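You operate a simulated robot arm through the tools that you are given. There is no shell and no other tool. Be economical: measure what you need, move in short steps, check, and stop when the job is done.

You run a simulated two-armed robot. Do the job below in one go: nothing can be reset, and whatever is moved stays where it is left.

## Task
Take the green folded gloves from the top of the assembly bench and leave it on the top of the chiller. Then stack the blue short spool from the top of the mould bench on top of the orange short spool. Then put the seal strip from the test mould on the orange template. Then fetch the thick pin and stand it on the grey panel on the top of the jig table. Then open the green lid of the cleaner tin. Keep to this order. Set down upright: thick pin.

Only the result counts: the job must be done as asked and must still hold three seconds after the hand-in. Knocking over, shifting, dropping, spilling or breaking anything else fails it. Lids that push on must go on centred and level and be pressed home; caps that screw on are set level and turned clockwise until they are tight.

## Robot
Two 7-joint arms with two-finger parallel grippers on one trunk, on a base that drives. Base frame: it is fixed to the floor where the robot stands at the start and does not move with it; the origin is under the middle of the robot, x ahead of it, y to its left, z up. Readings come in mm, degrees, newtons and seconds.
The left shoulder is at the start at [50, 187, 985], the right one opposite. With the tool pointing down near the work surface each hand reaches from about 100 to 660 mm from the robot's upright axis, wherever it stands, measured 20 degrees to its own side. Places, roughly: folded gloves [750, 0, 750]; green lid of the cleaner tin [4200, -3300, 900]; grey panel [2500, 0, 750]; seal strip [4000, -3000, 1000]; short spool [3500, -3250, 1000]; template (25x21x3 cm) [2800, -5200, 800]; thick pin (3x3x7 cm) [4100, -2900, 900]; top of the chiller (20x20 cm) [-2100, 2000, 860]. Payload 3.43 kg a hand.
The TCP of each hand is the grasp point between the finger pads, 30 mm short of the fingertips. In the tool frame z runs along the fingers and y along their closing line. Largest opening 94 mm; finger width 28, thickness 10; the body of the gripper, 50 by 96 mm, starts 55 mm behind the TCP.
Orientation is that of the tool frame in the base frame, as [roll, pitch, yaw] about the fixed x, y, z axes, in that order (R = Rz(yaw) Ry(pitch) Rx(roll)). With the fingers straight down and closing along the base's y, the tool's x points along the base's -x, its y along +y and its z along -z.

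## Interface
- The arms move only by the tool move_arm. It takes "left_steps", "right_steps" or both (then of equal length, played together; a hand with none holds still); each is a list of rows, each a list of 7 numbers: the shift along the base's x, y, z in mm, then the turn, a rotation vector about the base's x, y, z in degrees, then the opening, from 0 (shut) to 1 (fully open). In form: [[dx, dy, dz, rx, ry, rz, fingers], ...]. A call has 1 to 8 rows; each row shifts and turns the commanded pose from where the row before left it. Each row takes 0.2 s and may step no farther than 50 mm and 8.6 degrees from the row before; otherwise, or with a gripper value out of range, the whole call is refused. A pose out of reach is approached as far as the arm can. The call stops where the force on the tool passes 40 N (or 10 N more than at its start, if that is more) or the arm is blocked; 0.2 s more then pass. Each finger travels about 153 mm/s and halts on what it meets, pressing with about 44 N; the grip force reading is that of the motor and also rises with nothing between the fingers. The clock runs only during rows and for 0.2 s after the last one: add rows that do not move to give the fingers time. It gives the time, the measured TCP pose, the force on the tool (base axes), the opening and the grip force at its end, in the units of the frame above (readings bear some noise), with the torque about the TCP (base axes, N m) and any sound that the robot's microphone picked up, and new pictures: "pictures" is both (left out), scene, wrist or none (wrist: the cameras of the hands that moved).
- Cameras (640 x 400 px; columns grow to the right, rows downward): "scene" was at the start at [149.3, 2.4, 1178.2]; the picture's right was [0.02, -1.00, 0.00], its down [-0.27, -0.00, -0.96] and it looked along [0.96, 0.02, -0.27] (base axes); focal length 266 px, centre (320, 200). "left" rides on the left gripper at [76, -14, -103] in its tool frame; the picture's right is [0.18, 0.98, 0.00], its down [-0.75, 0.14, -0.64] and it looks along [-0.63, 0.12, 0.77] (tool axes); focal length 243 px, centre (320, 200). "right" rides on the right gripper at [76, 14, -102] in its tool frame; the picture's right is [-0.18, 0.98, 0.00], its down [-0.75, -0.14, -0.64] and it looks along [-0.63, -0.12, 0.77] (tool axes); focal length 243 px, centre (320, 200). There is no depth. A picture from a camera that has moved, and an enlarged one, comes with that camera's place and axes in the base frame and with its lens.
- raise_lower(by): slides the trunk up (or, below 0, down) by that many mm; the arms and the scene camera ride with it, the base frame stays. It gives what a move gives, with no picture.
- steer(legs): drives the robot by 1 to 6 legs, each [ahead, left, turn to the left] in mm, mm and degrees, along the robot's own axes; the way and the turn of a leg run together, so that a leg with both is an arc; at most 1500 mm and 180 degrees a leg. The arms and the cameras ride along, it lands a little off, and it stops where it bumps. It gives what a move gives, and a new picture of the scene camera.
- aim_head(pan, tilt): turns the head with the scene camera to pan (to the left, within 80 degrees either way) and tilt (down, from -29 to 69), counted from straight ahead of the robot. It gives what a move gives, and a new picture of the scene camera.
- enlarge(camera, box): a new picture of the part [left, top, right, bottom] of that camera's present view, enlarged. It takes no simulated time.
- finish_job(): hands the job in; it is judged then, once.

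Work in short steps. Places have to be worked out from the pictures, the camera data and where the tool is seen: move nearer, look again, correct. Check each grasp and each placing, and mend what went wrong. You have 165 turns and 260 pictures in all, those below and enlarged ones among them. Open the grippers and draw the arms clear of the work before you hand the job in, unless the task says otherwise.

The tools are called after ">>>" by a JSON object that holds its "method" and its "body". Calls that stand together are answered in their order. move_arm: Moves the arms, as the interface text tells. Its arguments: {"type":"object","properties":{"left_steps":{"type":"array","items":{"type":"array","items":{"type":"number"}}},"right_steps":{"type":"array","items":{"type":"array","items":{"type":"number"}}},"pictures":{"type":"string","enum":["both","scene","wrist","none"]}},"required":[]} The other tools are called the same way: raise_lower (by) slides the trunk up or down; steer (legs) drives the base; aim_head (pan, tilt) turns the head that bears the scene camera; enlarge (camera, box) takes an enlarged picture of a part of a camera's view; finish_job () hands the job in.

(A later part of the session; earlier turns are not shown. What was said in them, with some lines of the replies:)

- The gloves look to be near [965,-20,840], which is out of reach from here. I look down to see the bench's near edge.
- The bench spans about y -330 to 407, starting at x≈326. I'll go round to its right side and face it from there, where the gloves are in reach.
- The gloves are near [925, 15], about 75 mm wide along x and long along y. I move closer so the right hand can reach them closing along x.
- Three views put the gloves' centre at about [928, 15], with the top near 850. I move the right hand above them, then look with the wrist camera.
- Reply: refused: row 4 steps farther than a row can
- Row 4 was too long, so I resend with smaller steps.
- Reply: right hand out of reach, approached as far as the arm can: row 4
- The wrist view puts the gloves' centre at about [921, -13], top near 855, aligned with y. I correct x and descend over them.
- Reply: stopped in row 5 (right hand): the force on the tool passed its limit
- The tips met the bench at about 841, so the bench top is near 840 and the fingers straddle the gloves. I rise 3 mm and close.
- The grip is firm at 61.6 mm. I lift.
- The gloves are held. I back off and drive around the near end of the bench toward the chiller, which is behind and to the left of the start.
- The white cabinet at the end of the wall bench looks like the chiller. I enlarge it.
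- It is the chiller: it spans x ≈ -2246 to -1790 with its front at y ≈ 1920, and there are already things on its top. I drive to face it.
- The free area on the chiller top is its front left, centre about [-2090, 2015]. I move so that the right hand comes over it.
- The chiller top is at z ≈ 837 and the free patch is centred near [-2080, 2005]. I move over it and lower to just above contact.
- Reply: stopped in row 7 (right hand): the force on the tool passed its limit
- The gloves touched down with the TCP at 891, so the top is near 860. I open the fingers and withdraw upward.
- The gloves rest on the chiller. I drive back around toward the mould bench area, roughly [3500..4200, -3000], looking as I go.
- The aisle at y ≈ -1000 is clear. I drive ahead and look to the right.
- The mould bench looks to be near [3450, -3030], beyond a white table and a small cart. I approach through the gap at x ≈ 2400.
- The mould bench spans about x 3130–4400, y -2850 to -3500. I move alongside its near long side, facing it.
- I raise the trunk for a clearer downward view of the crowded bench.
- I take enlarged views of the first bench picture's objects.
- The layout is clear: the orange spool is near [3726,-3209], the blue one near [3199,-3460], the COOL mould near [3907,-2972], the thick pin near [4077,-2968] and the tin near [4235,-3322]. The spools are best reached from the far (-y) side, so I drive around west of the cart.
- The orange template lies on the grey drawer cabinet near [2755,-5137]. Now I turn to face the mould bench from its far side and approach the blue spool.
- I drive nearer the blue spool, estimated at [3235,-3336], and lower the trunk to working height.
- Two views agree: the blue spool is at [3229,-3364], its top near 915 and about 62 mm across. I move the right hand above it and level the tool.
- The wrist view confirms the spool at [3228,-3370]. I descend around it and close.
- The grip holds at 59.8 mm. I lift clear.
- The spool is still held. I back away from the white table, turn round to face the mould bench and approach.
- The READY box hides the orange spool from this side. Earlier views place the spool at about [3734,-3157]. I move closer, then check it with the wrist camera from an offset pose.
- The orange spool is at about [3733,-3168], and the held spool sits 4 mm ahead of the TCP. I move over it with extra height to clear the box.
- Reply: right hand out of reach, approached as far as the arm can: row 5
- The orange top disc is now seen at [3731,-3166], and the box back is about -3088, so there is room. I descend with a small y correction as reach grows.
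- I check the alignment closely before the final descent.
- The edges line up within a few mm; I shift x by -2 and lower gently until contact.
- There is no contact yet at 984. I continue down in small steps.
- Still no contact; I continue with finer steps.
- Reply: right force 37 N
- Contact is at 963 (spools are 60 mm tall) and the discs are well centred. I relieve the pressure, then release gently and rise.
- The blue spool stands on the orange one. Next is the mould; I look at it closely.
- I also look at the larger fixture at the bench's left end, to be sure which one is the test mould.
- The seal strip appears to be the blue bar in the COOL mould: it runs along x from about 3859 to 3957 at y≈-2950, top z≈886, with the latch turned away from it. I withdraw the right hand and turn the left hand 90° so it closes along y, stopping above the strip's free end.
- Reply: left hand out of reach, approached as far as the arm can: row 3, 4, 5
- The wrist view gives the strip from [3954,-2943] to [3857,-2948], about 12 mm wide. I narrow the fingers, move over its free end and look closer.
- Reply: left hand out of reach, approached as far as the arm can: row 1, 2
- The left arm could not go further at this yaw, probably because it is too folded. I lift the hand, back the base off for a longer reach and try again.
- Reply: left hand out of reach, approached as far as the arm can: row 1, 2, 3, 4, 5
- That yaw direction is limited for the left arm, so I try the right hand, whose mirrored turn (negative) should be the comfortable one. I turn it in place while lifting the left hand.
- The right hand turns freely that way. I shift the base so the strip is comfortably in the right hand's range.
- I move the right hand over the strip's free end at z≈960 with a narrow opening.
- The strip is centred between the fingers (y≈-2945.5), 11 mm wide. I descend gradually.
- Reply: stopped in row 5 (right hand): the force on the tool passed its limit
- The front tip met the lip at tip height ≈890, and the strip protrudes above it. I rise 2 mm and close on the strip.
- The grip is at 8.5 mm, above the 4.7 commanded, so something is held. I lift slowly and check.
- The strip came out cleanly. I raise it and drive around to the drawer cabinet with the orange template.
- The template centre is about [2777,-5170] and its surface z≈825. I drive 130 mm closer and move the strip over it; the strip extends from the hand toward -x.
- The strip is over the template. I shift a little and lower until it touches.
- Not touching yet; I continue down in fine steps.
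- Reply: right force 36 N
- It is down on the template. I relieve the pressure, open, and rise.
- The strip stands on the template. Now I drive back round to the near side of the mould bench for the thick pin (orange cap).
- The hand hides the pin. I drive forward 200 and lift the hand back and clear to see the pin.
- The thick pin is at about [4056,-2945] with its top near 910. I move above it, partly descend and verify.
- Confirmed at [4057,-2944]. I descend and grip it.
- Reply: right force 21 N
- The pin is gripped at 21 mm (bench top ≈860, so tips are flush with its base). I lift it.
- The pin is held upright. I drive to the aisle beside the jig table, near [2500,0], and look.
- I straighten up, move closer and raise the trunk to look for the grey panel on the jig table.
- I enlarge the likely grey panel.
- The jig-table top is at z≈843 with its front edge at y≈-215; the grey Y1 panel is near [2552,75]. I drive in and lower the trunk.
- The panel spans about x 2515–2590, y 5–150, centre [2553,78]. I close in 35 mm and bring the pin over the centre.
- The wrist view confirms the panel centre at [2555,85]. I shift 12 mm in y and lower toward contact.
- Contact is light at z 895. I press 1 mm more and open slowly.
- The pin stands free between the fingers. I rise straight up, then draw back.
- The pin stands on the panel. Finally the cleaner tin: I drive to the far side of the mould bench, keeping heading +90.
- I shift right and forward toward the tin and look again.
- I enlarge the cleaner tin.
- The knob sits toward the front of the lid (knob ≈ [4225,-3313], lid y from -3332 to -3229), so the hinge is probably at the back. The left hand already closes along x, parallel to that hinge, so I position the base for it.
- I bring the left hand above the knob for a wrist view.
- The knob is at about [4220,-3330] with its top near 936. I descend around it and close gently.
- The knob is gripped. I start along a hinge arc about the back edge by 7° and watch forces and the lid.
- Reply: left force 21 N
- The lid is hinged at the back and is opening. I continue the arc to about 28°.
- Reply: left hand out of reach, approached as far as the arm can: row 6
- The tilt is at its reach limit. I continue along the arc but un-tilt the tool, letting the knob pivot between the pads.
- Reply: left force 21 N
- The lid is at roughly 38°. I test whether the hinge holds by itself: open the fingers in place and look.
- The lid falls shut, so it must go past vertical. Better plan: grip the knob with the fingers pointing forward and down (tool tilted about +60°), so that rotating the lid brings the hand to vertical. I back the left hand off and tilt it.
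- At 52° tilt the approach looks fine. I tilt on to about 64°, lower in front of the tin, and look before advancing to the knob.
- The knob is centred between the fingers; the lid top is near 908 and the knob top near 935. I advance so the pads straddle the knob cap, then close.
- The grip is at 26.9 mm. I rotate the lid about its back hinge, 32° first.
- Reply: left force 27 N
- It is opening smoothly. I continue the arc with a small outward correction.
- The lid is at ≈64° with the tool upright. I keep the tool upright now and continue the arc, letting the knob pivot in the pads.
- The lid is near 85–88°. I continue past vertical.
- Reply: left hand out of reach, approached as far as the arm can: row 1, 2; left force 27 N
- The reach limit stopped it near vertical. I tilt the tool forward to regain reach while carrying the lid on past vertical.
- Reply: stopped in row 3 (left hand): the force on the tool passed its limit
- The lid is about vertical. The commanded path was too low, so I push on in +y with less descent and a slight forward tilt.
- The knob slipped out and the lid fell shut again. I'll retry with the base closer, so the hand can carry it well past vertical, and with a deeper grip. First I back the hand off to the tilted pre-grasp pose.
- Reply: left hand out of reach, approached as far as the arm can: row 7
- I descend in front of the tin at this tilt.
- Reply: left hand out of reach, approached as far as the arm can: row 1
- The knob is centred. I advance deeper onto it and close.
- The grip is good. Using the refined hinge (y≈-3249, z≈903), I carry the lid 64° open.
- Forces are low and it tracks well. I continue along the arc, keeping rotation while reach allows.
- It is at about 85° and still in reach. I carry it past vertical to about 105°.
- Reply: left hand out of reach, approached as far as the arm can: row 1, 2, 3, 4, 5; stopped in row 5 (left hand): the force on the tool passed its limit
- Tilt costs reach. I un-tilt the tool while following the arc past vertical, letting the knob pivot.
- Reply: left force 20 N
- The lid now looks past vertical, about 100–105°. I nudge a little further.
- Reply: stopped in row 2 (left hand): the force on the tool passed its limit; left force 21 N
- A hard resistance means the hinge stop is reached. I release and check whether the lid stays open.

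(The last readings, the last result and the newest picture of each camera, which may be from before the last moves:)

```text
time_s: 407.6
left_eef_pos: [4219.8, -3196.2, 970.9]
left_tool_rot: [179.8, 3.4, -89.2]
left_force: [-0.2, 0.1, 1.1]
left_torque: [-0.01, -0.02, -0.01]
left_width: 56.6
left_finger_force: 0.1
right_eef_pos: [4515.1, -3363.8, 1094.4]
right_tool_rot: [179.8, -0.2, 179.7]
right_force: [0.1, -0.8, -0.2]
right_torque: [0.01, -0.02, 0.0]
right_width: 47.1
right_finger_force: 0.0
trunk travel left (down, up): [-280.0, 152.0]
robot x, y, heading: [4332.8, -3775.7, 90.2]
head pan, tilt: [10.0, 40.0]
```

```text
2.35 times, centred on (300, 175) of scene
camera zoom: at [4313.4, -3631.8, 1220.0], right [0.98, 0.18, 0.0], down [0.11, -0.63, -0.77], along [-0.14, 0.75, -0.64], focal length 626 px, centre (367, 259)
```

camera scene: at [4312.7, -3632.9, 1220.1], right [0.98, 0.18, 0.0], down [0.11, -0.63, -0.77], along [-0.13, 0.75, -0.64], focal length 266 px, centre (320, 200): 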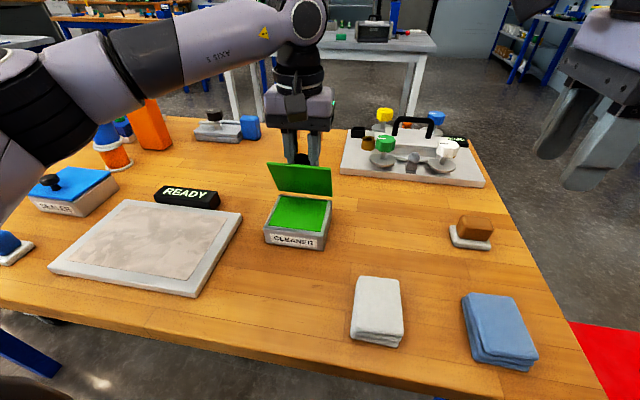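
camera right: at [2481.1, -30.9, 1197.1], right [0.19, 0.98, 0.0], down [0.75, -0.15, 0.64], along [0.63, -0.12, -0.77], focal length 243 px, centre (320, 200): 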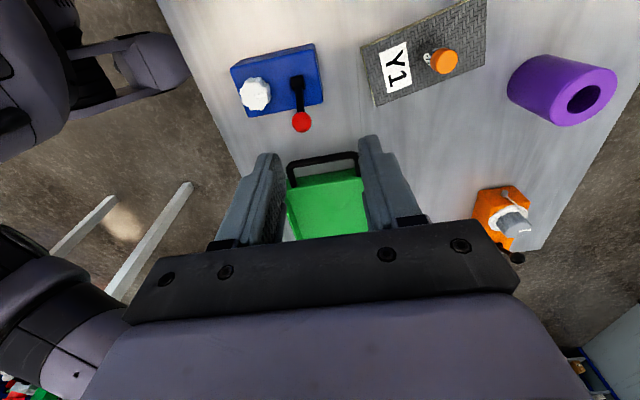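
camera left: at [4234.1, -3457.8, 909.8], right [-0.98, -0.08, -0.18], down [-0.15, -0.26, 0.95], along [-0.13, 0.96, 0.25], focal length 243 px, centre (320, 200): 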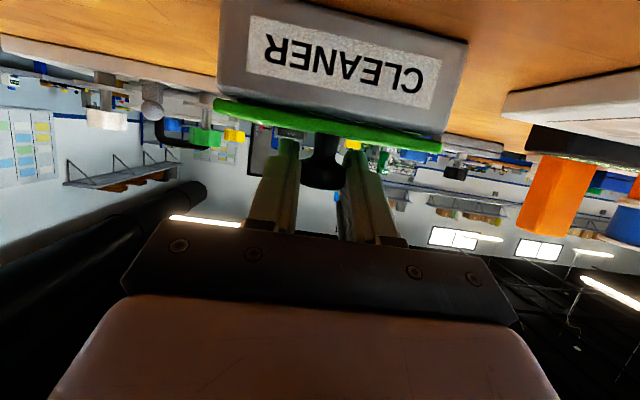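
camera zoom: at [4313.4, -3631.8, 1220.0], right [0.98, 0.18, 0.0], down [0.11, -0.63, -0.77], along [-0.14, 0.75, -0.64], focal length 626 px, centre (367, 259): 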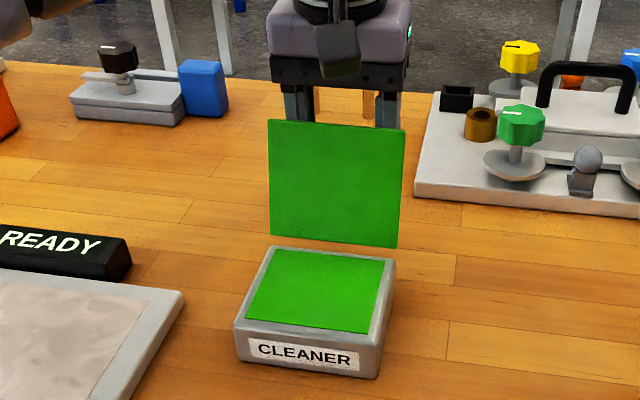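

The lid stays open. I withdraw straight up, then back.

>>> {"method": "move_arm", "body": {"left_steps": [[0, 0, 15, 0, 0, 0, 0.6], [0, 0, 30, 0, 0, 0, 0.6], [0, 0, 30, 0, 0, 0, 0.6], [0, 0, 40, 0, 0, 0, 0.6], [0, -10, 40, 0, 0, 0, 0.6], [0, -45, 10, 0, 0, 0, 0.6], [0, -48, 0, 0, 0, 0, 0.6], [0, -48, 0, 0, 0, 0, 0.6]], "pictures": "scene"}}

```text
time_s: 409.4
left_eef_pos: [4218.5, -3349.2, 1134.9]
left_tool_rot: [179.9, 3.5, -89.1]
left_force: [0.9, -0.3, -0.3]
left_torque: [0.03, -0.04, -0.02]
left_width: 56.8
left_finger_force: 0.0
right_eef_pos: [4515.6, -3365.0, 1094.5]
right_tool_rot: [179.7, -0.1, 179.8]
right_force: [0.6, -0.5, -1.0]
right_torque: [-0.04, -0.01, 0.01]
right_width: 47.0
right_finger_force: 0.0
trunk travel left (down, up): [-280.0, 152.0]
robot x, y, heading: [4329.8, -3774.7, 90.1]
head pan, tilt: [10.0, 40.0]
camera scene: at [4313.3, -3632.3, 1220.1], right [0.98, 0.18, 0.0], down [0.11, -0.63, -0.77], along [-0.14, 0.75, -0.64], focal length 266 px, centre (320, 200)
```

scene: 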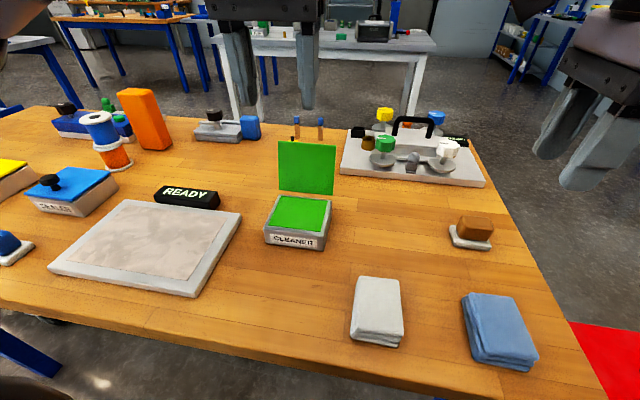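

The lid stays open and everything looks in place. I back the base away and verify once more.

>>> {"method": "steer", "body": {"legs": [[-300, 0, 0]]}}

>>> {"method": "enlarge", "body": {"camera": "scene", "box": [60, 60, 500, 320]}}

```text
time_s: 411.5
left_eef_pos: [4220.3, -3650.8, 1136.5]
left_tool_rot: [180.0, 3.4, -89.2]
left_force: [-0.2, -0.5, -0.2]
left_torque: [0.01, 0.0, 0.0]
left_width: 56.3
left_finger_force: 0.1
right_eef_pos: [4516.2, -3665.1, 1095.3]
right_tool_rot: [179.7, -0.3, 179.9]
right_force: [-0.6, -0.1, -0.2]
right_torque: [0.02, 0.01, 0.0]
right_width: 47.0
right_finger_force: 0.1
trunk travel left (down, up): [-280.0, 152.0]
robot x, y, heading: [4332.8, -4071.6, 90.2]
head pan, tilt: [10.0, 40.0]
camera scene: at [4314.2, -3933.6, 1220.0], right [0.98, 0.18, 0.0], down [0.11, -0.63, -0.77], along [-0.14, 0.75, -0.64], focal length 266 px, centre (320, 200)
```

scene: 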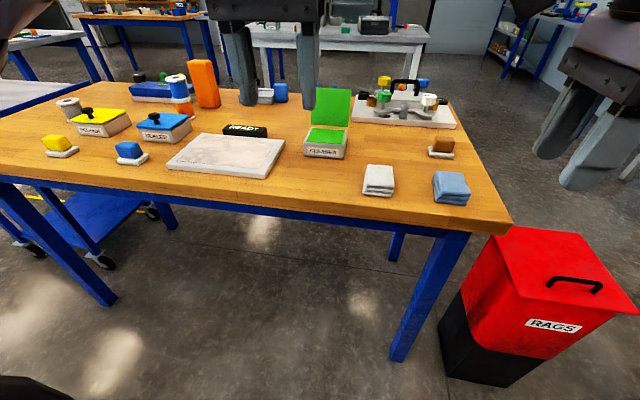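

```text
1.45 times, centred on (280, 190) of scene
camera zoom: at [4314.2, -3933.6, 1220.0], right [0.98, 0.18, 0.0], down [0.11, -0.63, -0.77], along [-0.14, 0.75, -0.64], focal length 387 px, centre (378, 214)
```

zoom: 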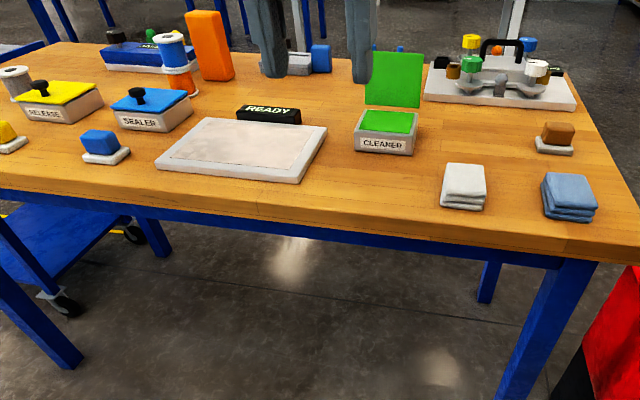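

All five parts are done in order, the lid is open, the arms are clear, and nothing on the bench looks disturbed. I hand the job in.

>>> {"method": "finish_job", "body": {}}

```text
The job is handed in.
```

I finished all five tasks in the order you gave and handed the job in. The result of the check isn't known yet.

- **Gloves:** the green folded gloves lie flat on the top of the chiller.
- **Spools:** the blue short spool stands centred on the orange short spool.
- **Seal strip:** it is on the orange template, standing on its long edge. I took the blue bar marked "COOL" to be the seal strip, and the fixture it sat in to be the test mould. That fixture may have moved about 2 mm while I gripped the strip.
- **Thick pin:** it stands upright on the grey slab marked "Y1" on the jig table, which I took to be the grey panel.
- **Cleaner tin:** the green lid is hinged at the back and now stays open just past vertical. It fell shut twice before that attempt worked.

Both grippers are open and the arms are clear of the work.
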